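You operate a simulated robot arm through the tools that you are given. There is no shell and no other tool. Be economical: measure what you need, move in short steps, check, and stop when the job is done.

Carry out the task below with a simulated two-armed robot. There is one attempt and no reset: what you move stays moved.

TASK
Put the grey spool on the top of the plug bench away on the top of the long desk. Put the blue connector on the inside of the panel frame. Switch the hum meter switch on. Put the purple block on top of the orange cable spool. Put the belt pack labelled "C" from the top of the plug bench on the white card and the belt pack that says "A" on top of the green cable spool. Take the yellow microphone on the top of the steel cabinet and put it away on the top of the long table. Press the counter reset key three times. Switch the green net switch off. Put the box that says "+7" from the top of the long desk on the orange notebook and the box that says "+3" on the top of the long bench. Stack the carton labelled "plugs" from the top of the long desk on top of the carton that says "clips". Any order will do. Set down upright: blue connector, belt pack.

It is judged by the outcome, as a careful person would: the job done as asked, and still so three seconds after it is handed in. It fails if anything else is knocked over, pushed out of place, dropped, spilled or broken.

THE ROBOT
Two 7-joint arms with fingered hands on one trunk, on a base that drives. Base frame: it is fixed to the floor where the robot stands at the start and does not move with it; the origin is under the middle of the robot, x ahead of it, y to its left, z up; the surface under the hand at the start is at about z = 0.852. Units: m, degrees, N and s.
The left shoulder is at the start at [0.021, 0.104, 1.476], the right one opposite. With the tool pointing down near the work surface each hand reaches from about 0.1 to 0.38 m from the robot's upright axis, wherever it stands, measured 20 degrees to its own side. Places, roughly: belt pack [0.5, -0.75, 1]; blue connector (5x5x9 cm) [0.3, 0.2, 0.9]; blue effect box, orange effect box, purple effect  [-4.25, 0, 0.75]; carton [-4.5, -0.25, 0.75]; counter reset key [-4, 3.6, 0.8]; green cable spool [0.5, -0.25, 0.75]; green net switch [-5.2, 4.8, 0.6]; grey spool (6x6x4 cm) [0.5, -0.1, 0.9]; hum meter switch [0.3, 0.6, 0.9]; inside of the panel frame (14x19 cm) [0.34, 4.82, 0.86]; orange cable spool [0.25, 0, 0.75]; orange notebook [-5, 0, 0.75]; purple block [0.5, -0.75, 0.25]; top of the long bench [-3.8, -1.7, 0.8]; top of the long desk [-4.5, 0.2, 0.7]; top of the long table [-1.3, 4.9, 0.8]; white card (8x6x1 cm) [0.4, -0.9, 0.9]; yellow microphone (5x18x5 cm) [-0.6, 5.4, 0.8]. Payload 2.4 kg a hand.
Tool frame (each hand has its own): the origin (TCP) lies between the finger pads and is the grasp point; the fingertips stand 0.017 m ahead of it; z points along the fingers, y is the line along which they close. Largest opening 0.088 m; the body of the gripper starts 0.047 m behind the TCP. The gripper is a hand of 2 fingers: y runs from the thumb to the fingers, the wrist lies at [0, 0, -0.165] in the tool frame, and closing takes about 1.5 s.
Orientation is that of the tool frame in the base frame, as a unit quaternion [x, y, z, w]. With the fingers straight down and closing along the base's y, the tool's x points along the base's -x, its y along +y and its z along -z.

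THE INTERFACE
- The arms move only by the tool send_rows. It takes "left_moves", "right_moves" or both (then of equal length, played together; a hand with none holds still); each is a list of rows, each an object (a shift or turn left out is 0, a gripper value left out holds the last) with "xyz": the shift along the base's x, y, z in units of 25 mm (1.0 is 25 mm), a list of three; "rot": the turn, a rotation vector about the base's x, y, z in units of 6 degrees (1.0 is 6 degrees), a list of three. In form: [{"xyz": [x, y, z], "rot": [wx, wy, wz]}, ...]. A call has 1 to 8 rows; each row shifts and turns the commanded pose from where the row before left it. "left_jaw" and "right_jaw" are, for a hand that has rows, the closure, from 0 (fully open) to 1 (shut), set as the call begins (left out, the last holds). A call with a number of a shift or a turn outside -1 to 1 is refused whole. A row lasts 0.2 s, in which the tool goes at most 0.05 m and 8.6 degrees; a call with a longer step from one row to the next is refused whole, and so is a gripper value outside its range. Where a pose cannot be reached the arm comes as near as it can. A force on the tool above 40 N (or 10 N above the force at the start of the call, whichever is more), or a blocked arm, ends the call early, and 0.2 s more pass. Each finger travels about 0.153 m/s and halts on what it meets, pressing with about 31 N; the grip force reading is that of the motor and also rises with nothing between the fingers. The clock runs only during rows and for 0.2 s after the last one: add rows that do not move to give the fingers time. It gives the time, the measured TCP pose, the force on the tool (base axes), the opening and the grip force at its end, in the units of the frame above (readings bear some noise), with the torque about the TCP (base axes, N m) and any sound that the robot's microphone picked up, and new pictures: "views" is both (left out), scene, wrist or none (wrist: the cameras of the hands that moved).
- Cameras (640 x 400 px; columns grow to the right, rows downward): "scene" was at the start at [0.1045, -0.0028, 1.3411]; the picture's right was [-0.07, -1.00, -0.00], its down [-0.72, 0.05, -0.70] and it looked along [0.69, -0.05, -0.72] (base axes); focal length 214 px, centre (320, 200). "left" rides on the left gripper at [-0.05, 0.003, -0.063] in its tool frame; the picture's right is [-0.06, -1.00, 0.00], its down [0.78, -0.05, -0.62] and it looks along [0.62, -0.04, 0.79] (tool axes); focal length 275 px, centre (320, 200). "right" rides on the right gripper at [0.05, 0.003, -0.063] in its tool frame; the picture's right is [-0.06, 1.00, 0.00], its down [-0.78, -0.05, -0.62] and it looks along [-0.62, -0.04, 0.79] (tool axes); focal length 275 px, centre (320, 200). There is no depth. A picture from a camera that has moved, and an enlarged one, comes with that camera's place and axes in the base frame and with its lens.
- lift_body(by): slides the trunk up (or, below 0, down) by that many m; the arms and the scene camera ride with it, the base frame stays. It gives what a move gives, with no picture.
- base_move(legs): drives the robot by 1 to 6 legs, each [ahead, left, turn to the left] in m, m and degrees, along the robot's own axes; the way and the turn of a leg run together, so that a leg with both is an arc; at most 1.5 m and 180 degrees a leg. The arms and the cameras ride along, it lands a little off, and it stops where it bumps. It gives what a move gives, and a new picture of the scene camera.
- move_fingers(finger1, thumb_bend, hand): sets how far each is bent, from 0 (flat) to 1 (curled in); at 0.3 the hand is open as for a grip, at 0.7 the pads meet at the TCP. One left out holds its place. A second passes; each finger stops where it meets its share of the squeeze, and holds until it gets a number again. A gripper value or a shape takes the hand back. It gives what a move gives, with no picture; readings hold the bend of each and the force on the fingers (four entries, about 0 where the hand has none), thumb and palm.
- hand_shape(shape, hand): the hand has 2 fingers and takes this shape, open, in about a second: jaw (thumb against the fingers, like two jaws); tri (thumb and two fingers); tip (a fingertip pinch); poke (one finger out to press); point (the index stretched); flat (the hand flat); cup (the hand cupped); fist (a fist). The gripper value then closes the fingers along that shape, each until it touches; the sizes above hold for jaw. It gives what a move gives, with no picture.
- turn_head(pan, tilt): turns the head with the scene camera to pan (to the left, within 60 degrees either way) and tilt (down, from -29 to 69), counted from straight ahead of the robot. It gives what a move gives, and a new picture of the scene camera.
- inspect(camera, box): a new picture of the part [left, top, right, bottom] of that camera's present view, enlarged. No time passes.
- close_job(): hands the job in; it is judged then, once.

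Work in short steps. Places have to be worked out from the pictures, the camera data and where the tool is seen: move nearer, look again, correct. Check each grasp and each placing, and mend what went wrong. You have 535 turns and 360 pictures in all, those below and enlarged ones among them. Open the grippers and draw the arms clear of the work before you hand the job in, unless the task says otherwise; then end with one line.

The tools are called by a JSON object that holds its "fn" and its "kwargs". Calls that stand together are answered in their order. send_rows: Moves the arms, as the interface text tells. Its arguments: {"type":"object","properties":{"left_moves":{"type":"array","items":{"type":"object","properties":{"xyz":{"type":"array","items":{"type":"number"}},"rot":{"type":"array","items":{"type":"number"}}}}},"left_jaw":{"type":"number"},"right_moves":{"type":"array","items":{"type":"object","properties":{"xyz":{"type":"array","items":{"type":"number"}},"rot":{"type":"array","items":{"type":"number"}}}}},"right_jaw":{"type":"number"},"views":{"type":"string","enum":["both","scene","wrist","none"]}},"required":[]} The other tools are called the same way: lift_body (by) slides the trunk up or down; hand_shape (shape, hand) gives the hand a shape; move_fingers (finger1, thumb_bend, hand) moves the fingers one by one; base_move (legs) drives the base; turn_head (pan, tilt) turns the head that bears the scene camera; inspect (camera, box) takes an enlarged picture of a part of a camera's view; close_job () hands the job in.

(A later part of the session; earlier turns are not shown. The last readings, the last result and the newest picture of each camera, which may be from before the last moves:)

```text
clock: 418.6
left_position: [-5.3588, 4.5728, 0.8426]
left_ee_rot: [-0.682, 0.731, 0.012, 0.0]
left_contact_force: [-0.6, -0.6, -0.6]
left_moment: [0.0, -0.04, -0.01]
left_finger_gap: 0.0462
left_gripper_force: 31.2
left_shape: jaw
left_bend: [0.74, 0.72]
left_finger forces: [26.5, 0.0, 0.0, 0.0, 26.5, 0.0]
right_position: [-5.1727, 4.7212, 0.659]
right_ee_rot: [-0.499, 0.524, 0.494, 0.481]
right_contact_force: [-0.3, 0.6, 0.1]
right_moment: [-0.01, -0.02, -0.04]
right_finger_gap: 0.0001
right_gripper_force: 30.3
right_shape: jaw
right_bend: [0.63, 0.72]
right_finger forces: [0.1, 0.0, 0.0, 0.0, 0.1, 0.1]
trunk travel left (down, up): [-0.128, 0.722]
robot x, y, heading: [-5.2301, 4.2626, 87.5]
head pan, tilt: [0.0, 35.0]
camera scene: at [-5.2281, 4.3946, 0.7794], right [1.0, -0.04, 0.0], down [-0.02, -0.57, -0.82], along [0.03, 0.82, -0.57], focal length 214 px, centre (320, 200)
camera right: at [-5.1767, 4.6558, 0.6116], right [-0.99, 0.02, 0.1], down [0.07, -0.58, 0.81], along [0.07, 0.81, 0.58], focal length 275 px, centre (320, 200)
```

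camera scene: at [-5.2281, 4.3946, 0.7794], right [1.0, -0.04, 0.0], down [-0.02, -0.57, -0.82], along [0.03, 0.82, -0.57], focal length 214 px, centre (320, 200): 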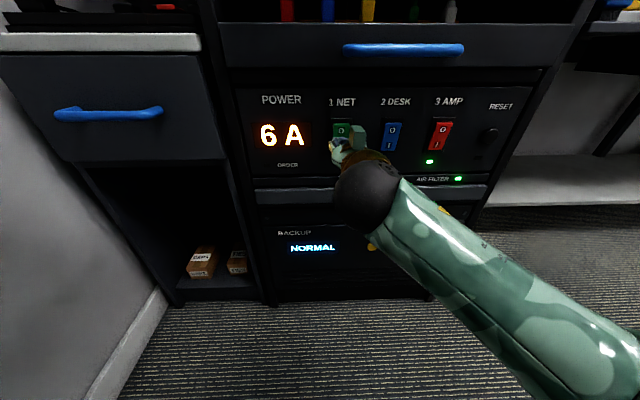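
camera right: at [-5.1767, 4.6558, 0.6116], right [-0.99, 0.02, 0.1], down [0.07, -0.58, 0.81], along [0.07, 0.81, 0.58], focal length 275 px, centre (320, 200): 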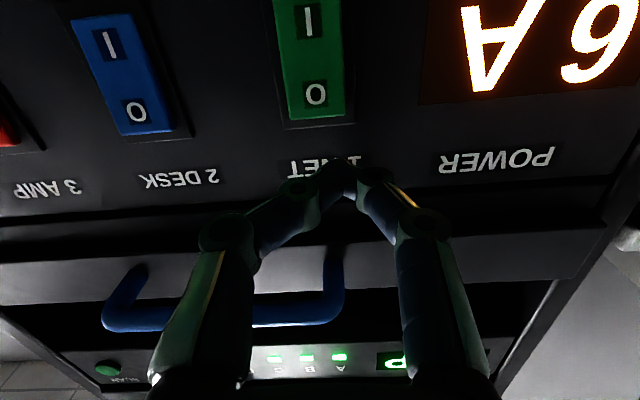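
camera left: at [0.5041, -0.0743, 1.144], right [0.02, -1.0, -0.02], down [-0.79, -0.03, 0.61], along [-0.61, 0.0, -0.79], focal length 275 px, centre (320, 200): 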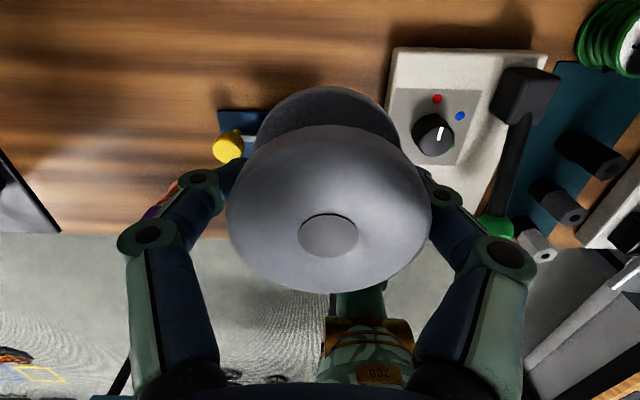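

The fingertip is 1.1 cm left of the O mark. Shift right and advance to near contact.

{"fn": "send_rows", "kwargs": {"right_moves": [{"xyz": [0.44, 0, 0.1]}, {"xyz": [0, 0.8, 0]}, {"xyz": [0, 0.8, 0]}, {}], "views": "wrist"}}

```text
clock: 419.6
left_position: [-5.3588, 4.5746, 0.842]
left_ee_rot: [-0.682, 0.731, 0.01, -0.001]
left_contact_force: [0.4, 0.8, -0.1]
left_moment: [0.0, -0.03, 0.03]
left_finger_gap: 0.0464
left_gripper_force: 30.8
left_shape: jaw
left_bend: [0.74, 0.72]
left_finger forces: [26.5, 0.0, 0.0, 0.0, 26.5, 0.1]
right_position: [-5.1612, 4.7607, 0.6616]
right_ee_rot: [-0.5, 0.523, 0.495, 0.482]
right_contact_force: [0.4, -0.9, 0.8]
right_moment: [0.02, 0.01, 0.0]
right_finger_gap: 0.0001
right_gripper_force: 31.3
right_shape: jaw
right_bend: [0.63, 0.72]
right_finger forces: [0.0, 0.0, 0.1, 0.1, 0.1, 0.1]
trunk travel left (down, up): [-0.128, 0.722]
robot x, y, heading: [-5.2287, 4.2658, 88.0]
head pan, tilt: [0.0, 35.0]
camera right: at [-5.1655, 4.6959, 0.6142], right [-0.99, 0.02, 0.1], down [0.07, -0.58, 0.81], along [0.07, 0.81, 0.58], focal length 275 px, centre (320, 200)
```

right: 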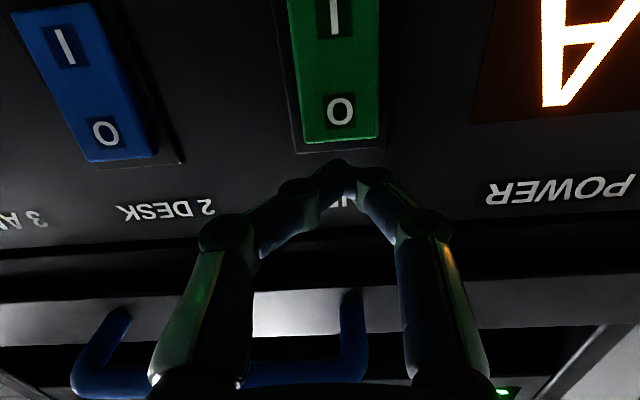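

Lateral alignment is right. Lower 3 mm and press forward in small steps.

{"fn": "send_rows", "kwargs": {"right_moves": [{"xyz": [0, 0.4, -0.12]}, {"xyz": [0, 0.4, 0]}, {"xyz": [0, 0.2, 0]}, {}], "views": "none"}}

{"fn": "send_rows", "kwargs": {"right_moves": [{"xyz": [0, 0.2, 0]}, {"xyz": [0, 0.15, 0]}, {}], "views": "wrist"}}

```text
clock: 420.6
left_position: [-5.3585, 4.5732, 0.8411]
left_ee_rot: [-0.683, 0.73, 0.011, 0.0]
left_contact_force: [-0.1, -0.5, 0.0]
left_moment: [0.01, 0.0, -0.02]
left_finger_gap: 0.0462
left_gripper_force: 31.3
left_shape: jaw
left_bend: [0.74, 0.72]
left_finger forces: [26.5, 0.0, 0.1, 0.0, 26.4, 0.0]
right_position: [-5.1606, 4.7862, 0.6594]
right_ee_rot: [-0.499, 0.523, 0.494, 0.482]
right_contact_force: [0.5, -0.3, 0.0]
right_moment: [-0.04, -0.01, -0.02]
right_finger_gap: 0.0002
right_gripper_force: 30.6
right_shape: jaw
right_bend: [0.63, 0.72]
right_finger forces: [0.1, 0.0, 0.0, 0.1, 0.0, 0.0]
trunk travel left (down, up): [-0.128, 0.722]
robot x, y, heading: [-5.2305, 4.2625, 87.6]
head pan, tilt: [0.0, 35.0]
```

```text
clock: 421.4
left_position: [-5.3575, 4.5735, 0.842]
left_ee_rot: [-0.683, 0.73, 0.011, -0.001]
left_contact_force: [-0.1, 0.0, -1.1]
left_moment: [0.0, -0.02, 0.02]
left_finger_gap: 0.0461
left_gripper_force: 31.4
left_shape: jaw
left_bend: [0.74, 0.72]
left_finger forces: [26.6, 0.1, 0.1, 0.0, 26.5, 0.1]
right_position: [-5.1607, 4.7923, 0.6586]
right_ee_rot: [-0.499, 0.523, 0.494, 0.482]
right_contact_force: [1.9, -10.9, -1.1]
right_moment: [-0.08, 0.0, 0.03]
right_finger_gap: 0.0
right_gripper_force: 30.5
right_shape: jaw
right_bend: [0.68, 0.72]
right_finger forces: [0.0, 0.0, 0.1, 0.0, 0.0, 0.0]
trunk travel left (down, up): [-0.128, 0.722]
robot x, y, heading: [-5.2315, 4.2676, 88.0]
head pan, tilt: [0.0, 35.0]
camera right: at [-5.1652, 4.7283, 0.6112], right [-0.99, 0.02, 0.1], down [0.07, -0.58, 0.81], along [0.07, 0.81, 0.58], focal length 275 px, centre (320, 200)
```

right: 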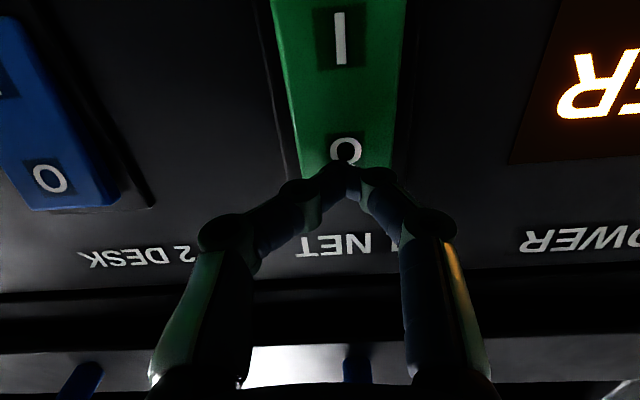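

Contact made, and the display changed. Back off and check the panel.

{"fn": "send_rows", "kwargs": {"right_moves": [{"xyz": [0, -0.6, 0]}, {"xyz": [0, -1, 0]}, {"xyz": [0.8, -1, -0.5]}, {"xyz": [1, -1, -0.5]}, {"xyz": [1, -0.5, -0.5]}, {"xyz": [1, 0, 0]}, {"xyz": [1, 0, 0]}, {}], "views": "none"}}

{"fn": "inspect", "kwargs": {"camera": "scene", "box": [230, 80, 430, 200]}}

```text
clock: 423.2
left_position: [-5.3588, 4.5732, 0.8419]
left_ee_rot: [-0.682, 0.731, 0.012, 0.0]
left_contact_force: [0.3, 0.1, -0.3]
left_moment: [0.03, -0.03, -0.02]
left_finger_gap: 0.0462
left_gripper_force: 30.8
left_shape: jaw
left_bend: [0.74, 0.72]
left_finger forces: [26.6, 0.1, 0.0, 0.1, 26.5, 0.0]
right_position: [-5.0407, 4.6918, 0.62]
right_ee_rot: [-0.499, 0.523, 0.495, 0.481]
right_contact_force: [-0.6, 0.4, 0.7]
right_moment: [0.0, -0.01, -0.02]
right_finger_gap: 0.0
right_gripper_force: 30.8
right_shape: jaw
right_bend: [0.68, 0.72]
right_finger forces: [0.0, 0.0, 0.0, 0.1, 0.0, 0.1]
trunk travel left (down, up): [-0.128, 0.722]
robot x, y, heading: [-5.229, 4.257, 88.0]
head pan, tilt: [0.0, 35.0]
```

```text
3.20 times, centred on (330, 140) of scene
camera zoom: at [-5.2281, 4.3946, 0.7794], right [1.0, -0.04, 0.0], down [-0.02, -0.57, -0.82], along [0.03, 0.82, -0.57], focal length 686 px, centre (288, 392)
```

zoom: 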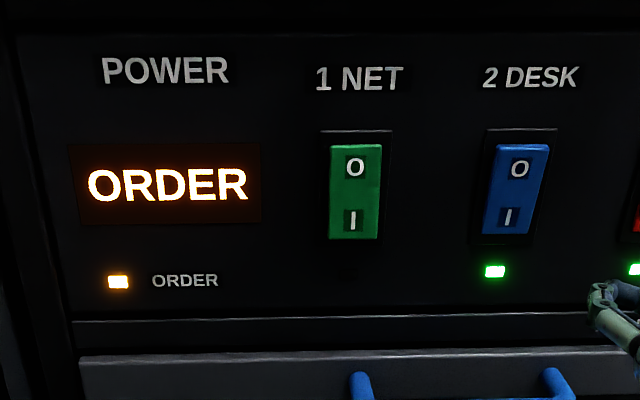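

The green switch is off (LED out); the panel only notes "ORDER". Next, restore the hand posture and trunk height for travel.

{"fn": "send_rows", "kwargs": {"right_moves": [{"xyz": [0, -0.5, 0.5], "rot": [-1, 0, 0]}, {"xyz": [0, -0.5, 0.5], "rot": [-1, 0, 0]}, {"rot": [-1, 0, 0], "xyz": [0, 0, 0.5]}, {"rot": [-1, 0, 0], "xyz": [0, 0, 0.5]}, {"rot": [-1, 0, 0], "xyz": [0, 0, 0.5]}, {"rot": [-1, 0, 0], "xyz": [0, 0, 0.5]}, {"rot": [-1, 0, 0], "xyz": [0, 0, 0.5]}, {"rot": [-1, 0, 0], "xyz": [0, 0, 0.5]}], "right_jaw": 0, "views": "none"}}

{"fn": "send_rows", "kwargs": {"right_moves": [{"rot": [-1, 0, 0], "xyz": [0, 0, 0.5]}, {"rot": [-1, 0, 0], "xyz": [0, 0, 0.5]}, {"rot": [-1, 0, 0], "xyz": [0, 0, 0.5]}, {"rot": [-1, 0, 0], "xyz": [0, 0, 0.5]}, {"rot": [-1, 0, 0]}, {"rot": [-1, 0, 0]}, {"rot": [-0.6, 0, 0]}], "views": "none"}}

{"fn": "lift_body", "kwargs": {"by": 0.2}}

{"fn": "base_move", "kwargs": {"legs": [[0, 0, 90], [0, 0.02, 0], [-1.45, 0, 0], [-0.75, 0, 0]]}}

```text
clock: 425.0
left_position: [-5.3584, 4.5735, 0.8425]
left_ee_rot: [-0.683, 0.731, 0.01, -0.001]
left_contact_force: [0.2, 0.6, -1.1]
left_moment: [0.0, 0.01, 0.03]
left_finger_gap: 0.0461
left_gripper_force: 31.0
left_shape: jaw
left_bend: [0.74, 0.72]
left_finger forces: [26.5, 0.0, 0.0, 0.0, 26.4, 0.1]
right_position: [-5.0403, 4.6662, 0.7213]
right_ee_rot: [-0.652, 0.68, 0.238, 0.237]
right_contact_force: [-0.8, -0.4, -0.3]
right_moment: [0.0, -0.02, 0.02]
right_finger_gap: 0.088
right_gripper_force: 0.1
right_shape: jaw
right_bend: [0.3, 0.3]
right_finger forces: [0.0, 0.0, 0.1, 0.0, 0.0, 0.0]
trunk travel left (down, up): [-0.128, 0.722]
robot x, y, heading: [-5.2332, 4.2628, 87.8]
head pan, tilt: [0.0, 35.0]
```

```text
clock: 426.6
left_position: [-5.3584, 4.5739, 0.8428]
left_ee_rot: [-0.683, 0.73, 0.011, -0.001]
left_contact_force: [-0.8, -0.4, 0.3]
left_moment: [0.0, -0.01, -0.01]
left_finger_gap: 0.0463
left_gripper_force: 31.1
left_shape: jaw
left_bend: [0.74, 0.72]
left_finger forces: [26.5, 0.1, 0.0, 0.1, 26.4, 0.0]
right_position: [-5.0404, 4.6655, 0.7719]
right_ee_rot: [-0.693, 0.72, -0.007, 0.001]
right_contact_force: [-0.4, 0.7, 0.9]
right_moment: [0.01, 0.0, -0.04]
right_finger_gap: 0.0883
right_gripper_force: 0.1
right_shape: jaw
right_bend: [0.3, 0.3]
right_finger forces: [0.0, 0.0, 0.0, 0.0, 0.0, 0.1]
trunk travel left (down, up): [-0.128, 0.722]
robot x, y, heading: [-5.2303, 4.2616, 87.9]
head pan, tilt: [0.0, 35.0]
```

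```text
clock: 428.8
left_position: [-5.359, 4.5732, 1.0418]
left_ee_rot: [-0.683, 0.731, 0.012, 0.0]
left_contact_force: [0.0, -0.3, -0.3]
left_moment: [0.01, -0.03, -0.01]
left_finger_gap: 0.0464
left_gripper_force: 30.6
left_shape: jaw
left_bend: [0.74, 0.72]
left_finger forces: [26.4, 0.0, 0.1, 0.0, 26.5, 0.1]
right_position: [-5.0399, 4.6663, 0.9722]
right_ee_rot: [-0.694, 0.72, -0.006, 0.002]
right_contact_force: [1.0, 0.2, 0.8]
right_moment: [0.04, 0.0, 0.06]
right_finger_gap: 0.0878
right_gripper_force: 0.1
right_shape: jaw
right_bend: [0.3, 0.3]
right_finger forces: [0.1, 0.0, 0.0, 0.0, 0.1, 0.0]
trunk travel left (down, up): [-0.328, 0.522]
robot x, y, heading: [-5.2301, 4.2607, 88.1]
head pan, tilt: [0.0, 35.0]
```

```text
clock: 433.4
left_position: [-5.5395, 4.1198, 1.0427]
left_ee_rot: [1.0, -0.027, -0.008, 0.009]
left_contact_force: [0.6, -0.1, -0.4]
left_moment: [-0.02, -0.01, -0.01]
left_finger_gap: 0.0465
left_gripper_force: 30.6
left_shape: jaw
left_bend: [0.74, 0.72]
left_finger forces: [26.4, 0.0, 0.0, 0.0, 26.4, 0.1]
right_position: [-5.6368, 4.4367, 0.9715]
right_ee_rot: [1.0, -0.012, 0.002, -0.005]
right_contact_force: [0.5, 0.7, 0.1]
right_moment: [0.03, 0.03, 0.03]
right_finger_gap: 0.0878
right_gripper_force: 0.0
right_shape: jaw
right_bend: [0.3, 0.3]
right_finger forces: [0.1, 0.0, 0.0, 0.0, 0.1, 0.0]
trunk travel left (down, up): [-0.328, 0.522]
robot x, y, heading: [-5.2311, 4.2511, 178.7]
head pan, tilt: [0.0, 35.0]
stopped in leg 2: the robot was blocked; the commanded pose is now the measured one
camera scene: at [-5.3534, 4.2571, 0.9783], right [0.02, 1.0, 0.0], down [0.57, -0.01, -0.82], along [-0.82, 0.02, -0.57], focal length 214 px, centre (320, 200)
```

scene: 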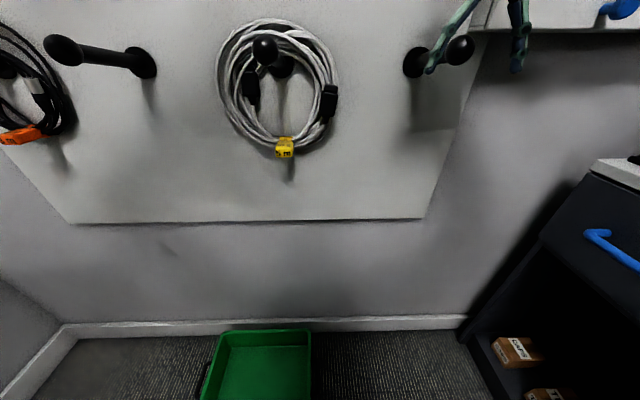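

Blocked on the small sideways step; try moving straight back (+x).

{"fn": "base_move", "kwargs": {"legs": [[-0.15, 0, 0]]}}

```text
clock: 434.8
left_position: [-5.3892, 4.1145, 1.0428]
left_ee_rot: [1.0, -0.027, -0.007, 0.008]
left_contact_force: [-0.7, 0.0, -0.8]
left_moment: [-0.02, -0.04, 0.01]
left_finger_gap: 0.0462
left_gripper_force: 30.7
left_shape: jaw
left_bend: [0.74, 0.72]
left_finger forces: [26.4, 0.0, 0.0, 0.1, 26.3, 0.0]
right_position: [-5.4852, 4.4324, 0.972]
right_ee_rot: [1.0, -0.012, 0.003, -0.005]
right_contact_force: [-0.7, -0.4, 1.0]
right_moment: [0.01, 0.0, 0.0]
right_finger_gap: 0.0878
right_gripper_force: 0.2
right_shape: jaw
right_bend: [0.3, 0.3]
right_finger forces: [0.0, 0.1, 0.1, 0.1, 0.0, 0.0]
trunk travel left (down, up): [-0.328, 0.522]
robot x, y, heading: [-5.0795, 4.248, 178.7]
head pan, tilt: [0.0, 35.0]
camera scene: at [-5.2023, 4.2533, 0.9783], right [0.02, 1.0, 0.0], down [0.57, -0.01, -0.82], along [-0.82, 0.02, -0.57], focal length 214 px, centre (320, 200)
```

scene: 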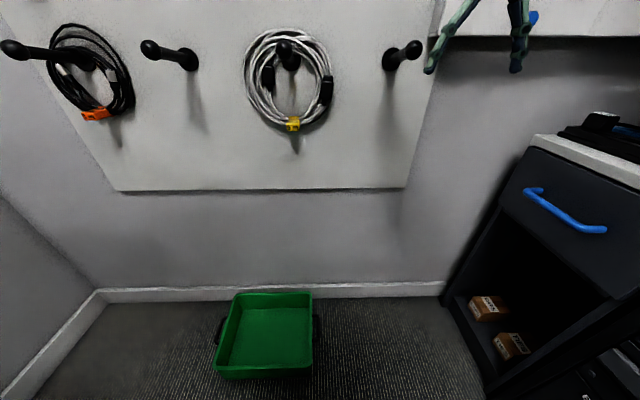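

Free. Continue back to x≈−2.98 and then down to y≈2.2.

{"fn": "base_move", "kwargs": {"legs": [[-1.05, 0, 0.6], [-1.05, 0, 0.6], [0, 1.05, 0], [0, 1.0, 0]]}}

{"fn": "turn_head", "kwargs": {"pan": 50, "tilt": 20}}

```text
clock: 455.0
left_position: [-3.2814, 2.0497, 1.0421]
left_ee_rot: [1.0, -0.017, -0.006, 0.008]
left_contact_force: [0.1, 0.0, -0.3]
left_moment: [0.03, 0.0, -0.01]
left_finger_gap: 0.046
left_gripper_force: 31.3
left_shape: jaw
left_bend: [0.74, 0.72]
left_finger forces: [26.5, 0.0, 0.0, 0.0, 26.4, 0.2]
right_position: [-3.3842, 2.3638, 0.9706]
right_ee_rot: [1.0, -0.002, 0.003, -0.005]
right_contact_force: [-0.3, 0.0, 0.2]
right_moment: [0.01, -0.04, -0.01]
right_finger_gap: 0.0879
right_gripper_force: 0.1
right_shape: jaw
right_bend: [0.3, 0.3]
right_finger forces: [0.0, 0.0, 0.1, 0.1, 0.1, 0.0]
trunk travel left (down, up): [-0.328, 0.522]
robot x, y, heading: [-2.9733, 2.1857, 179.6]
head pan, tilt: [0.0, 35.0]
camera scene: at [-3.0983, 2.1908, 0.9783], right [0.0, 1.0, 0.0], down [0.57, 0.0, -0.82], along [-0.82, 0.0, -0.57], focal length 214 px, centre (320, 200)
```

scene: 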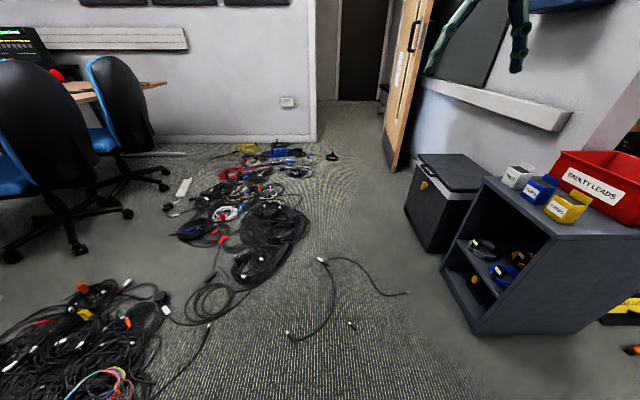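

```text
clock: 456.2
left_position: [-3.2814, 2.0496, 1.0418]
left_ee_rot: [1.0, -0.018, -0.007, 0.009]
left_contact_force: [-1.1, 0.6, -0.7]
left_moment: [0.0, 0.02, 0.03]
left_finger_gap: 0.0463
left_gripper_force: 31.0
left_shape: jaw
left_bend: [0.74, 0.72]
left_finger forces: [26.5, 0.0, 0.0, 0.0, 26.4, 0.1]
right_position: [-3.3858, 2.3647, 0.9719]
right_ee_rot: [1.0, -0.002, 0.002, -0.006]
right_contact_force: [0.1, -0.2, 0.2]
right_moment: [0.01, 0.0, 0.0]
right_finger_gap: 0.0881
right_gripper_force: 0.0
right_shape: jaw
right_bend: [0.3, 0.3]
right_finger forces: [0.0, 0.0, 0.1, 0.0, 0.0, 0.1]
trunk travel left (down, up): [-0.328, 0.522]
robot x, y, heading: [-2.9738, 2.1899, 180.0]
head pan, tilt: [50.0, 20.0]
camera scene: at [-3.0704, 2.1195, 1.0021], right [-0.76, 0.65, 0.0], down [0.22, 0.26, -0.94], along [-0.61, -0.72, -0.34], focal length 214 px, centre (320, 200)
```

scene: 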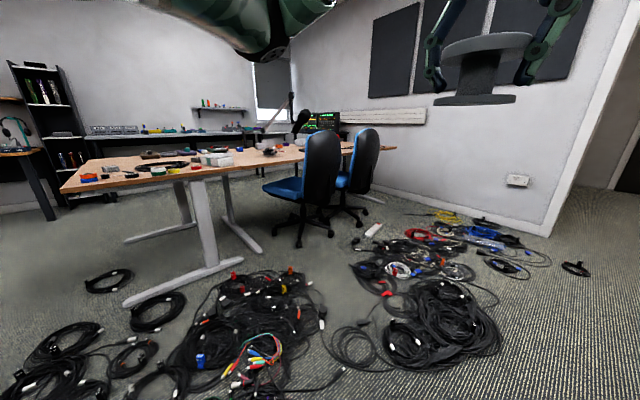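

Cables cover the floor north of the desk; I'll go round by the east to the south side. Back up to x≈−1.95 and look south.

{"fn": "base_move", "kwargs": {"legs": [[-1.0, 0, 0], [0, 0, 90]]}}

{"fn": "turn_head", "kwargs": {"pan": 0, "tilt": 20}}

```text
clock: 465.1
left_position: [-1.8559, 1.8712, 1.0426]
left_ee_rot: [0.725, 0.689, 0.0, 0.012]
left_contact_force: [0.8, 0.6, -0.3]
left_moment: [-0.03, 0.01, 0.0]
left_finger_gap: 0.046
left_gripper_force: 30.7
left_shape: jaw
left_bend: [0.74, 0.72]
left_finger forces: [26.3, 0.1, 0.0, 0.0, 26.3, 0.0]
right_position: [-2.1725, 1.7714, 0.9711]
right_ee_rot: [0.714, 0.7, -0.002, -0.005]
right_contact_force: [-0.2, -0.2, 0.8]
right_moment: [-0.01, -0.03, -0.01]
right_finger_gap: 0.0882
right_gripper_force: 0.1
right_shape: jaw
right_bend: [0.3, 0.3]
right_finger forces: [0.1, 0.0, 0.1, 0.0, 0.0, 0.0]
trunk travel left (down, up): [-0.328, 0.522]
robot x, y, heading: [-1.9871, 2.1762, -91.3]
head pan, tilt: [50.0, 20.0]
camera scene: at [-1.9224, 2.0895, 1.0021], right [-0.66, -0.75, 0.0], down [-0.26, 0.23, -0.94], along [0.71, -0.62, -0.34], focal length 214 px, centre (320, 200)
```

scene: 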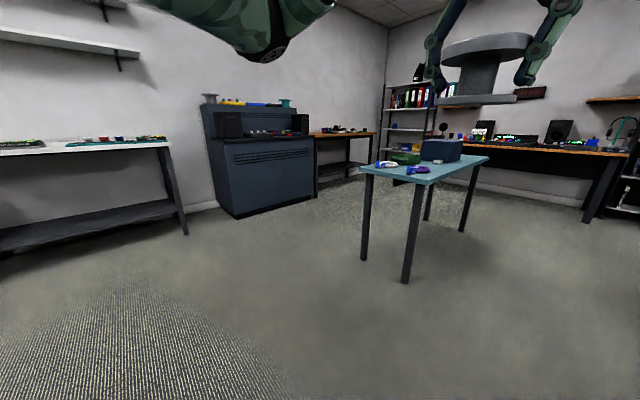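

```text
clock: 466.3
left_position: [-1.8577, 1.8718, 1.0419]
left_ee_rot: [0.724, 0.69, 0.0, 0.011]
left_contact_force: [-0.2, 0.5, 0.2]
left_moment: [-0.02, 0.03, 0.02]
left_finger_gap: 0.0462
left_gripper_force: 31.2
left_shape: jaw
left_bend: [0.74, 0.72]
left_finger forces: [26.3, 0.1, 0.1, 0.0, 26.3, 0.0]
right_position: [-2.1742, 1.7732, 0.9719]
right_ee_rot: [0.715, 0.699, -0.001, -0.007]
right_contact_force: [0.7, -0.1, -0.2]
right_moment: [0.01, -0.01, 0.02]
right_finger_gap: 0.088
right_gripper_force: 0.0
right_shape: jaw
right_bend: [0.3, 0.3]
right_finger forces: [0.0, 0.0, 0.1, 0.0, 0.0, 0.1]
trunk travel left (down, up): [-0.328, 0.522]
robot x, y, heading: [-1.989, 2.1795, -91.1]
head pan, tilt: [0.0, 20.0]
camera scene: at [-1.9944, 2.0576, 1.0021], right [-1.0, 0.02, 0.0], down [0.01, 0.34, -0.94], along [-0.02, -0.94, -0.34], focal length 214 px, centre (320, 200)
```

scene: 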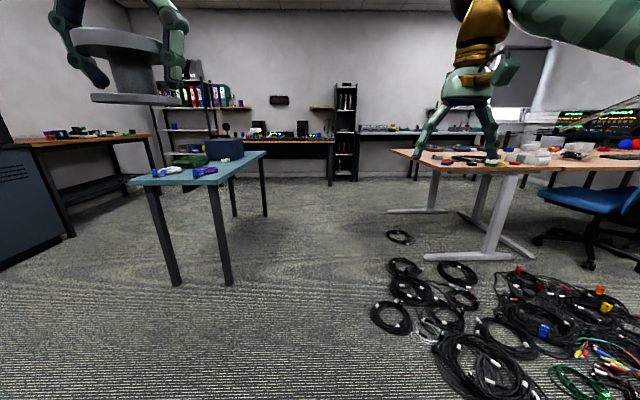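

Clear path south at x≈−1.92. Drive to y≈−0.85 and turn to face north (the desk's south side).

{"fn": "base_move", "kwargs": {"legs": [[0.05, 0.06, 1.2], [1.5, 0, 0], [1.48, 0, 0], [0, 0, 90], [0, 0, 90]]}}

{"fn": "turn_head", "kwargs": {"pan": 50, "tilt": 20}}

```text
clock: 488.8
left_position: [-2.0608, -0.4987, 1.0408]
left_ee_rot: [-0.703, 0.711, 0.01, -0.001]
left_contact_force: [-0.4, 0.1, 0.1]
left_moment: [0.01, 0.0, 0.02]
left_finger_gap: 0.046
left_gripper_force: 31.2
left_shape: jaw
left_bend: [0.74, 0.72]
left_finger forces: [26.1, 0.0, 0.0, 0.1, 26.2, 0.0]
right_position: [-1.7471, -0.3875, 0.971]
right_ee_rot: [0.714, -0.7, 0.005, -0.003]
right_contact_force: [-0.1, 0.1, 0.0]
right_moment: [-0.02, 0.03, 0.02]
right_finger_gap: 0.0882
right_gripper_force: 0.1
right_shape: jaw
right_bend: [0.3, 0.3]
right_finger forces: [0.0, 0.0, 0.0, 0.0, 0.1, 0.0]
trunk travel left (down, up): [-0.328, 0.522]
robot x, y, heading: [-1.916, -0.8011, 91.3]
head pan, tilt: [0.0, 20.0]
camera scene: at [-1.9192, -0.6727, 1.0021], right [1.0, 0.02, 0.0], down [0.01, -0.34, -0.94], along [-0.02, 0.94, -0.34], focal length 214 px, centre (320, 200)
```

scene: 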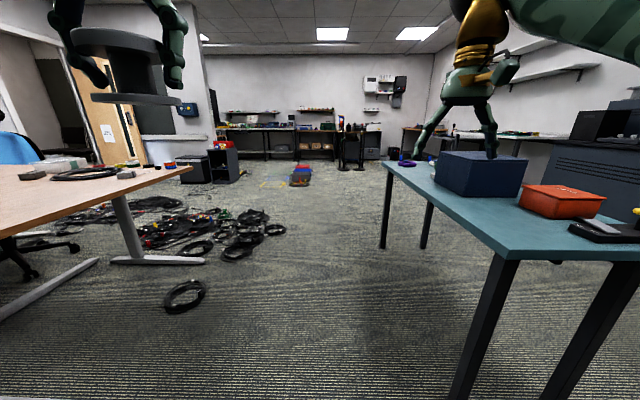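

```text
clock: 489.9
left_position: [-2.0595, -0.4982, 1.0416]
left_ee_rot: [-0.703, 0.711, 0.01, -0.001]
left_contact_force: [0.7, -0.9, -0.3]
left_moment: [0.02, -0.01, -0.04]
left_finger_gap: 0.0461
left_gripper_force: 31.3
left_shape: jaw
left_bend: [0.74, 0.72]
left_finger forces: [26.2, 0.0, 0.0, 0.0, 26.2, 0.1]
right_position: [-1.7471, -0.3885, 0.9709]
right_ee_rot: [0.714, -0.7, 0.006, -0.002]
right_contact_force: [-0.5, -0.6, -0.4]
right_moment: [-0.01, -0.03, 0.04]
right_finger_gap: 0.088
right_gripper_force: 0.1
right_shape: jaw
right_bend: [0.3, 0.3]
right_finger forces: [0.1, 0.1, 0.1, 0.0, 0.0, 0.1]
trunk travel left (down, up): [-0.328, 0.522]
robot x, y, heading: [-1.9116, -0.797, 91.2]
head pan, tilt: [50.0, 20.0]
camera scene: at [-1.9898, -0.7073, 1.0021], right [0.63, 0.78, 0.0], down [0.27, -0.22, -0.94], along [-0.73, 0.59, -0.34], focal length 214 px, centre (320, 200)
```

scene: 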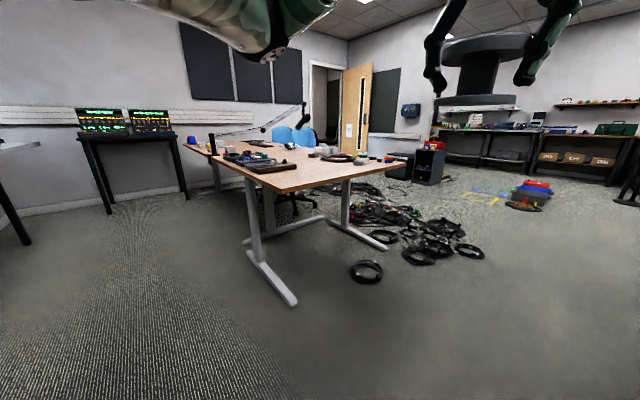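

South side is open. Slide left (−x) along y≈−0.8 to x≈−4.2.

{"fn": "base_move", "kwargs": {"legs": [[0, 1.2, -1.2], [0, 1.1, 0]]}}

{"fn": "turn_head", "kwargs": {"pan": 0, "tilt": 30}}

```text
clock: 501.2
left_position: [-4.3518, -0.5281, 1.041]
left_ee_rot: [-0.702, 0.712, 0.011, -0.001]
left_contact_force: [0.1, 0.4, 0.1]
left_moment: [0.02, -0.04, 0.0]
left_finger_gap: 0.0459
left_gripper_force: 30.6
left_shape: jaw
left_bend: [0.74, 0.72]
left_finger forces: [26.3, 0.0, 0.0, 0.0, 26.1, 0.1]
right_position: [-4.038, -0.4164, 0.9715]
right_ee_rot: [0.714, -0.7, 0.006, -0.003]
right_contact_force: [-0.5, 0.3, 0.4]
right_moment: [0.01, 0.03, 0.01]
right_finger_gap: 0.0881
right_gripper_force: 0.1
right_shape: jaw
right_bend: [0.3, 0.3]
right_finger forces: [0.1, 0.0, 0.0, 0.0, 0.0, 0.0]
trunk travel left (down, up): [-0.328, 0.522]
robot x, y, heading: [-4.2058, -0.8287, 91.4]
head pan, tilt: [50.0, 20.0]
camera scene: at [-4.2813, -0.7369, 1.0021], right [0.63, 0.78, 0.0], down [0.27, -0.22, -0.94], along [-0.73, 0.59, -0.34], focal length 214 px, centre (320, 200)
```

scene: 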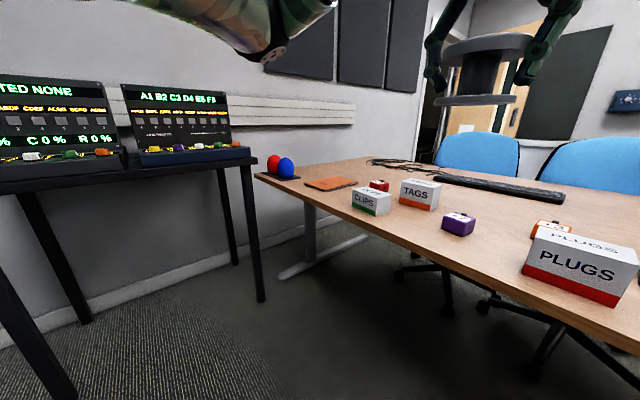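

```text
clock: 502.4
left_position: [-4.3518, -0.5271, 1.0426]
left_ee_rot: [-0.703, 0.711, 0.011, -0.001]
left_contact_force: [1.1, -0.4, -0.8]
left_moment: [-0.03, 0.0, -0.01]
left_finger_gap: 0.0461
left_gripper_force: 31.0
left_shape: jaw
left_bend: [0.74, 0.72]
left_finger forces: [26.2, 0.0, 0.0, 0.1, 26.1, 0.1]
right_position: [-4.0376, -0.417, 0.9708]
right_ee_rot: [0.713, -0.701, 0.007, -0.002]
right_contact_force: [0.1, 0.1, -0.1]
right_moment: [0.03, 0.01, -0.03]
right_finger_gap: 0.088
right_gripper_force: 0.1
right_shape: jaw
right_bend: [0.3, 0.3]
right_finger forces: [0.0, 0.0, 0.1, 0.0, 0.0, 0.0]
trunk travel left (down, up): [-0.328, 0.522]
robot x, y, heading: [-4.2042, -0.83, 91.1]
head pan, tilt: [0.0, 30.0]
camera scene: at [-4.2106, -0.705, 0.9861], right [1.0, 0.02, 0.0], down [0.01, -0.5, -0.87], along [-0.02, 0.87, -0.5], focal length 214 px, centre (320, 200)
```

scene: 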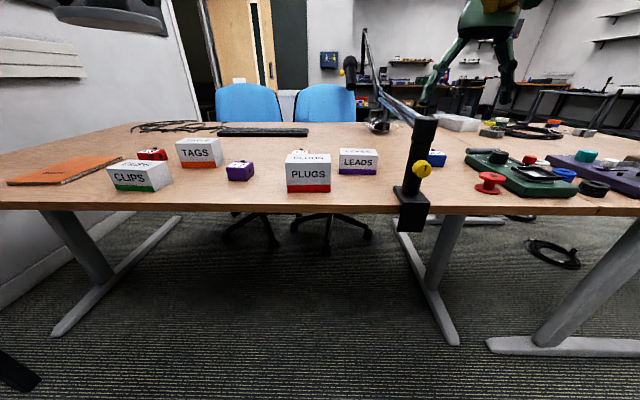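

The cartons, boxes and notebook are visible; a boom arm clamp is at the right. Zoom to read labels.

{"fn": "inspect", "kwargs": {"camera": "scene", "box": [0, 125, 240, 215]}}

{"fn": "inspect", "kwargs": {"camera": "scene", "box": [215, 130, 455, 220]}}

```text
2.67 times, centred on (120, 170) of scene
camera zoom: at [-4.2106, -0.705, 0.9861], right [1.0, 0.02, 0.0], down [0.01, -0.5, -0.87], along [-0.02, 0.87, -0.5], focal length 572 px, centre (853, 280)
```

zoom: 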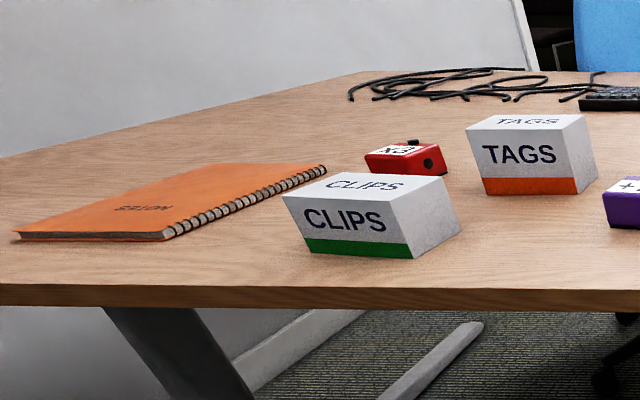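

```text
2.67 times, centred on (335, 175) of scene
camera zoom: at [-4.2106, -0.705, 0.9861], right [1.0, 0.02, 0.0], down [0.01, -0.5, -0.87], along [-0.02, 0.87, -0.5], focal length 572 px, centre (280, 267)
```

zoom: 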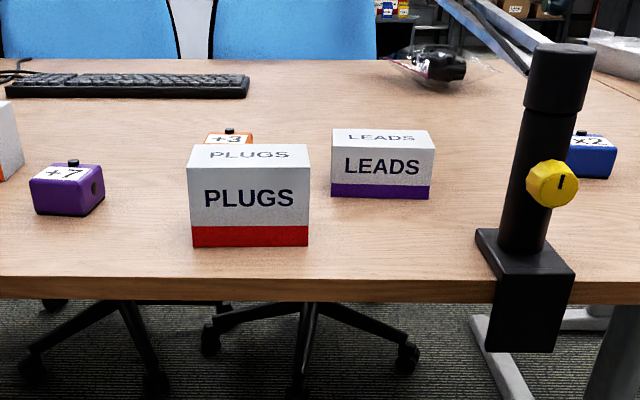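

Desk z≈0.756. "+7" purple at ≈[−4.43, −0.19]; "+3" orange ≈[−4.284, −0.07]; PLUGS ≈[−4.245, −0.243] (top 0.829); CLIPS ≈[−4.65, −0.235] (top 0.803); notebook centre ≈[−4.915, −0.16]. Position for picking +7 with the right hand.

{"fn": "base_move", "kwargs": {"legs": [[0, 0.34, -1.2], [0.27, 0, 0]]}}

{"fn": "turn_head", "kwargs": {"pan": -10, "tilt": 45}}

```text
clock: 506.1
left_position: [-4.6769, -0.2523, 1.0419]
left_ee_rot: [-0.694, 0.72, 0.012, -0.001]
left_contact_force: [0.1, 0.5, -0.5]
left_moment: [-0.06, 0.02, 0.03]
left_finger_gap: 0.0462
left_gripper_force: 31.2
left_shape: jaw
left_bend: [0.74, 0.72]
left_finger forces: [26.1, 0.0, 0.0, 0.1, 26.2, 0.1]
right_position: [-4.3609, -0.1495, 0.9711]
right_ee_rot: [-0.705, 0.709, -0.006, 0.003]
right_contact_force: [0.3, 0.5, -0.1]
right_moment: [0.0, 0.0, -0.03]
right_finger_gap: 0.0879
right_gripper_force: 0.1
right_shape: jaw
right_bend: [0.3, 0.3]
right_finger forces: [0.0, 0.0, 0.1, 0.0, 0.1, 0.0]
trunk travel left (down, up): [-0.328, 0.522]
robot x, y, heading: [-4.5411, -0.5597, 89.7]
head pan, tilt: [0.0, 30.0]
camera scene: at [-4.5409, -0.4337, 0.986], right [1.0, -0.01, 0.0], down [0.0, -0.5, -0.87], along [0.0, 0.87, -0.5], focal length 214 px, centre (320, 200)
```

scene: 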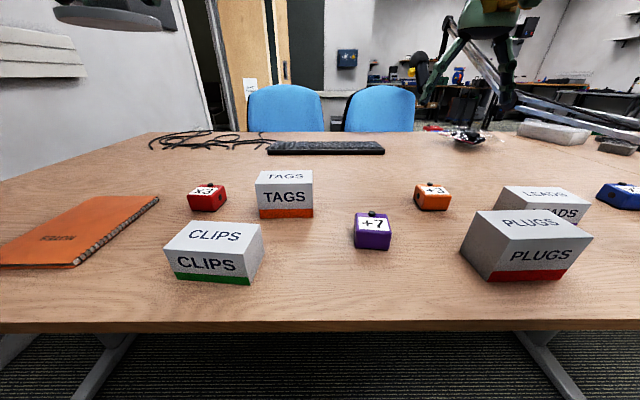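

```text
clock: 506.9
left_position: [-4.6773, -0.2532, 1.0426]
left_ee_rot: [-0.694, 0.72, 0.012, -0.001]
left_contact_force: [-0.2, 0.5, -0.6]
left_moment: [-0.01, 0.0, -0.03]
left_finger_gap: 0.0462
left_gripper_force: 31.0
left_shape: jaw
left_bend: [0.74, 0.72]
left_finger forces: [26.2, 0.0, 0.0, 0.0, 26.2, 0.0]
right_position: [-4.3611, -0.1492, 0.9714]
right_ee_rot: [-0.705, 0.709, -0.006, 0.002]
right_contact_force: [-0.2, 0.0, -0.2]
right_moment: [-0.01, 0.02, 0.03]
right_finger_gap: 0.0882
right_gripper_force: 0.0
right_shape: jaw
right_bend: [0.3, 0.3]
right_finger forces: [0.1, 0.0, 0.1, 0.0, 0.0, 0.0]
trunk travel left (down, up): [-0.328, 0.522]
robot x, y, heading: [-4.5398, -0.5582, 89.7]
head pan, tilt: [-10.0, 45.0]
camera scene: at [-4.5269, -0.4442, 0.9635], right [0.98, -0.18, 0.0], down [-0.13, -0.7, -0.71], along [0.13, 0.7, -0.71], focal length 214 px, centre (320, 200)
```

scene: 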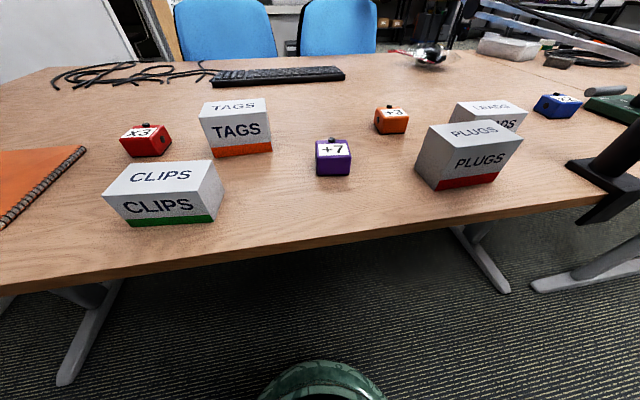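

Purple +7 now estimates at [−4.457, −0.167]. Move the right hand over it and check with the wrist camera.

{"fn": "send_rows", "kwargs": {"right_moves": [{"xyz": [-0.96, -0.18, 0]}, {"xyz": [-0.96, -0.18, 0]}, {"xyz": [-0.96, -0.18, 0]}, {"xyz": [-0.96, -0.18, -0.5]}, {}], "views": "wrist"}}

```text
clock: 508.1
left_position: [-4.6755, -0.2518, 1.0422]
left_ee_rot: [-0.694, 0.72, 0.011, -0.001]
left_contact_force: [-0.6, 0.4, -0.5]
left_moment: [-0.01, -0.02, 0.02]
left_finger_gap: 0.0463
left_gripper_force: 30.7
left_shape: jaw
left_bend: [0.74, 0.72]
left_finger forces: [26.2, 0.0, 0.0, 0.1, 26.2, 0.0]
right_position: [-4.4575, -0.1666, 0.9562]
right_ee_rot: [-0.706, 0.709, -0.006, 0.002]
right_contact_force: [0.2, -0.6, -0.2]
right_moment: [-0.01, -0.02, -0.02]
right_finger_gap: 0.0879
right_gripper_force: 0.0
right_shape: jaw
right_bend: [0.3, 0.3]
right_finger forces: [0.0, 0.1, 0.0, 0.0, 0.1, 0.1]
trunk travel left (down, up): [-0.328, 0.522]
robot x, y, heading: [-4.5392, -0.5599, 89.8]
head pan, tilt: [-10.0, 45.0]
camera right: at [-4.4606, -0.2151, 1.0203], right [-1.0, 0.07, -0.01], down [0.05, 0.79, 0.62], along [0.05, 0.61, -0.79], focal length 275 px, centre (320, 200)
```

right: 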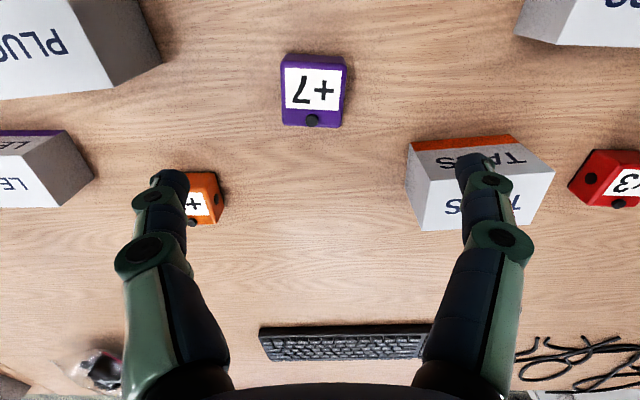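

+7 centre at [−4.449, −0.151]. Adjust, descend and grasp.

{"fn": "send_rows", "kwargs": {"right_moves": [{"xyz": [0.3, 0.6, -1]}, {"xyz": [0, 0, -1]}, {"xyz": [0, 0, -1]}, {"xyz": [0, 0, -1]}, {"xyz": [0, 0, -1]}, {"xyz": [0, 0, -1]}, {"xyz": [0, 0, -1]}, {}], "views": "wrist"}}

{"fn": "send_rows", "kwargs": {"right_moves": [{}, {}, {}, {}, {}, {}, {}], "right_jaw": 1, "views": "none"}}

```text
clock: 509.9
left_position: [-4.6771, -0.2529, 1.042]
left_ee_rot: [-0.694, 0.72, 0.011, -0.001]
left_contact_force: [0.8, 0.2, -1.0]
left_moment: [0.0, 0.0, 0.01]
left_finger_gap: 0.0462
left_gripper_force: 30.9
left_shape: jaw
left_bend: [0.74, 0.72]
left_finger forces: [26.2, 0.0, 0.0, 0.0, 26.2, 0.1]
right_position: [-4.4497, -0.1516, 0.7846]
right_ee_rot: [-0.706, 0.709, -0.006, 0.002]
right_contact_force: [0.3, 0.0, 0.2]
right_moment: [-0.01, 0.0, 0.02]
right_finger_gap: 0.088
right_gripper_force: 0.1
right_shape: jaw
right_bend: [0.3, 0.3]
right_finger forces: [0.1, 0.0, 0.0, 0.0, 0.1, 0.0]
trunk travel left (down, up): [-0.328, 0.522]
robot x, y, heading: [-4.5414, -0.5592, 89.6]
head pan, tilt: [-10.0, 45.0]
camera right: at [-4.4526, -0.2002, 0.8466], right [-1.0, 0.07, -0.01], down [0.05, 0.79, 0.61], along [0.05, 0.61, -0.79], focal length 275 px, centre (320, 200)
```

right: 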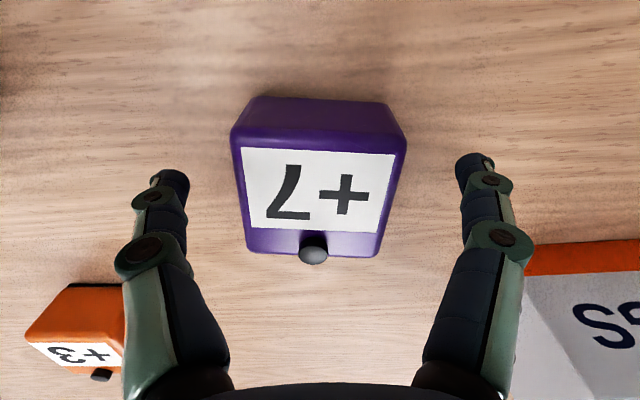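

```text
clock: 511.5
left_position: [-4.6768, -0.2531, 1.0422]
left_ee_rot: [-0.694, 0.72, 0.011, -0.001]
left_contact_force: [-0.3, 0.1, -0.5]
left_moment: [-0.01, 0.0, -0.01]
left_finger_gap: 0.046
left_gripper_force: 31.2
left_shape: jaw
left_bend: [0.74, 0.72]
left_finger forces: [26.2, 0.1, 0.0, 0.0, 26.2, 0.0]
right_position: [-4.4484, -0.1514, 0.7855]
right_ee_rot: [-0.705, 0.709, -0.006, 0.003]
right_contact_force: [-1.1, 4.8, 18.2]
right_moment: [0.13, 0.03, -0.09]
right_finger_gap: 0.0432
right_gripper_force: 30.5
right_shape: jaw
right_bend: [0.75, 0.7]
right_finger forces: [40.6, 0.0, 0.1, 0.0, 26.6, 0.0]
trunk travel left (down, up): [-0.328, 0.522]
robot x, y, heading: [-4.5369, -0.5606, 89.8]
head pan, tilt: [-10.0, 45.0]
```

Gripped +7. Lift, then slide the base left for the notebook.

{"fn": "send_rows", "kwargs": {"right_moves": [{"xyz": [0, 0, 0.5]}, {"xyz": [0, 0, 1]}, {"xyz": [0, 0, 1]}, {"xyz": [0, 0, 1]}, {"xyz": [0, 0, 1]}, {"xyz": [0, 0, 1]}, {"xyz": [0, 0, 1]}], "views": "none"}}

{"fn": "base_move", "kwargs": {"legs": [[0, 0.4, 0.3]]}}

{"fn": "turn_head", "kwargs": {"pan": 0, "tilt": 45}}

```text
clock: 513.1
left_position: [-4.6772, -0.2533, 1.041]
left_ee_rot: [-0.694, 0.72, 0.011, -0.002]
left_contact_force: [0.7, 0.3, -0.3]
left_moment: [-0.02, -0.02, -0.01]
left_finger_gap: 0.0463
left_gripper_force: 31.2
left_shape: jaw
left_bend: [0.74, 0.72]
left_finger forces: [26.2, 0.0, 0.0, 0.1, 26.3, 0.1]
right_position: [-4.4506, -0.1526, 0.947]
right_ee_rot: [-0.705, 0.709, -0.006, 0.003]
right_contact_force: [-1.0, -0.7, -1.2]
right_moment: [-0.07, -0.04, 0.04]
right_finger_gap: 0.0425
right_gripper_force: 31.1
right_shape: jaw
right_bend: [0.75, 0.7]
right_finger forces: [22.7, 0.1, 0.0, 0.0, 24.2, 0.0]
trunk travel left (down, up): [-0.328, 0.522]
robot x, y, heading: [-4.5385, -0.5629, 89.6]
head pan, tilt: [-10.0, 45.0]
```

```text
clock: 515.6
left_position: [-5.0737, -0.2525, 1.0417]
left_ee_rot: [-0.696, 0.717, 0.012, -0.001]
left_contact_force: [-0.2, -0.5, -0.3]
left_moment: [-0.03, 0.02, 0.0]
left_finger_gap: 0.0465
left_gripper_force: 30.9
left_shape: jaw
left_bend: [0.74, 0.72]
left_finger forces: [26.1, 0.0, 0.1, 0.0, 26.2, 0.1]
right_position: [-4.8469, -0.1505, 0.946]
right_ee_rot: [0.707, -0.707, 0.007, -0.003]
right_contact_force: [0.5, -0.3, -2.4]
right_moment: [-0.02, -0.02, 0.0]
right_finger_gap: 0.0427
right_gripper_force: 30.9
right_shape: jaw
right_bend: [0.75, 0.7]
right_finger forces: [22.8, 0.0, 0.0, 0.1, 24.1, 0.1]
trunk travel left (down, up): [-0.328, 0.522]
robot x, y, heading: [-4.9348, -0.5576, 90.0]
head pan, tilt: [-10.0, 45.0]
camera scene: at [-4.9225, -0.4432, 0.9634], right [0.98, -0.17, 0.0], down [-0.12, -0.7, -0.71], along [0.12, 0.7, -0.71], focal length 214 px, centre (320, 200)
```

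scene: 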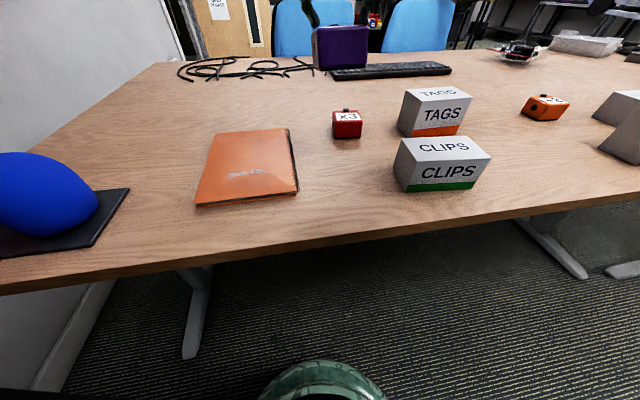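

```text
clock: 516.3
left_position: [-5.0743, -0.2529, 1.0427]
left_ee_rot: [-0.697, 0.717, 0.011, -0.001]
left_contact_force: [0.4, 0.3, -0.7]
left_moment: [0.0, 0.01, -0.02]
left_finger_gap: 0.0459
left_gripper_force: 31.0
left_shape: jaw
left_bend: [0.74, 0.72]
left_finger forces: [26.2, 0.0, 0.1, 0.1, 26.2, 0.0]
right_position: [-4.8483, -0.1504, 0.9459]
right_ee_rot: [-0.707, 0.707, -0.006, 0.002]
right_contact_force: [-0.4, 1.2, -2.2]
right_moment: [-0.03, 0.0, 0.02]
right_finger_gap: 0.0425
right_gripper_force: 30.9
right_shape: jaw
right_bend: [0.75, 0.7]
right_finger forces: [22.7, 0.1, 0.0, 0.0, 24.2, 0.0]
trunk travel left (down, up): [-0.328, 0.522]
robot x, y, heading: [-4.936, -0.5577, 89.8]
head pan, tilt: [0.0, 45.0]
camera scene: at [-4.9365, -0.4419, 0.9634], right [1.0, 0.0, 0.0], down [0.0, -0.71, -0.71], along [0.0, 0.71, -0.71], focal length 214 px, centre (320, 200)
```

scene: 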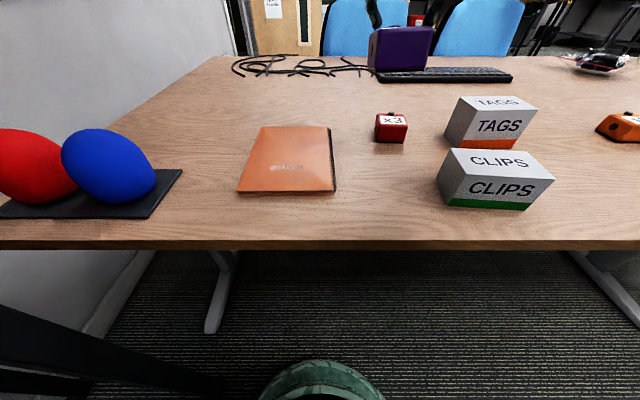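

Notebook centre ≈[−4.985, −0.137]. Move the left hand aside and bring +7 over the notebook.

{"fn": "send_rows", "kwargs": {"left_moves": [{"xyz": [-0.8, -0.3, 0.5]}, {"xyz": [-0.8, -0.3, 0.5]}, {"xyz": [-0.8, -0.3, 0.5]}, {"xyz": [-0.8, -0.3, 0.5]}, {}, {}, {}, {}], "right_moves": [{}, {}, {"xyz": [-1, 0.1, 0]}, {"xyz": [-1, 0.1, 0]}, {"xyz": [-1, 0.1, 0]}, {"xyz": [-1, 0.1, 0]}, {"xyz": [-1, 0.1, 0]}, {"xyz": [-0.5, 0, -1]}], "views": "none"}}

{"fn": "send_rows", "kwargs": {"right_moves": [{"xyz": [0, 0, -1]}, {"xyz": [0, 0, -1]}, {"xyz": [0, 0, -1]}, {}], "views": "scene"}}

```text
clock: 518.1
left_position: [-5.1542, -0.2821, 1.0922]
left_ee_rot: [-0.697, 0.717, 0.011, -0.001]
left_contact_force: [0.6, 0.0, -0.7]
left_moment: [0.02, -0.02, 0.02]
left_finger_gap: 0.046
left_gripper_force: 30.9
left_shape: jaw
left_bend: [0.74, 0.72]
left_finger forces: [26.3, 0.1, 0.0, 0.1, 26.2, 0.0]
right_position: [-4.986, -0.1388, 0.9221]
right_ee_rot: [0.707, -0.707, 0.006, -0.002]
right_contact_force: [0.7, -0.3, -2.2]
right_moment: [-0.04, 0.0, -0.02]
right_finger_gap: 0.0424
right_gripper_force: 31.4
right_shape: jaw
right_bend: [0.75, 0.7]
right_finger forces: [22.7, 0.0, 0.0, 0.0, 24.0, 0.1]
trunk travel left (down, up): [-0.328, 0.522]
robot x, y, heading: [-4.9369, -0.5574, 90.1]
head pan, tilt: [0.0, 45.0]
```

```text
clock: 519.1
left_position: [-5.1535, -0.2821, 1.0924]
left_ee_rot: [-0.696, 0.718, 0.011, -0.002]
left_contact_force: [0.4, 0.1, -0.8]
left_moment: [0.02, -0.03, 0.01]
left_finger_gap: 0.0462
left_gripper_force: 31.2
left_shape: jaw
left_bend: [0.74, 0.72]
left_finger forces: [26.2, 0.0, 0.0, 0.1, 26.3, 0.1]
right_position: [-4.9843, -0.1369, 0.8457]
right_ee_rot: [0.708, -0.707, 0.006, -0.002]
right_contact_force: [0.0, -0.1, -1.3]
right_moment: [0.0, 0.01, -0.02]
right_finger_gap: 0.0421
right_gripper_force: 31.2
right_shape: jaw
right_bend: [0.75, 0.7]
right_finger forces: [22.7, 0.0, 0.0, 0.0, 23.8, 0.1]
trunk travel left (down, up): [-0.328, 0.522]
robot x, y, heading: [-4.934, -0.5585, 90.1]
head pan, tilt: [0.0, 45.0]
camera scene: at [-4.9366, -0.4419, 0.9634], right [1.0, 0.0, 0.0], down [0.0, -0.71, -0.71], along [0.0, 0.71, -0.71], focal length 214 px, centre (320, 200)
```

scene: 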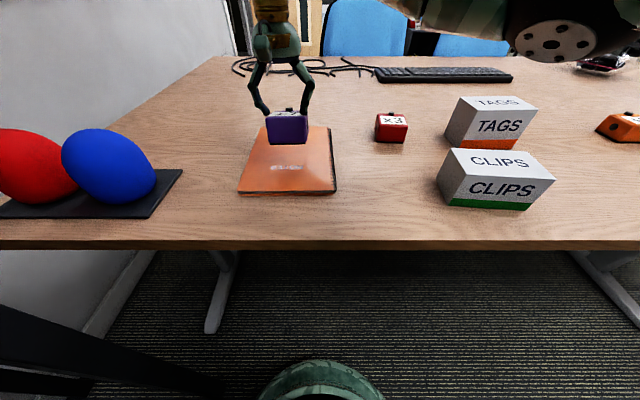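

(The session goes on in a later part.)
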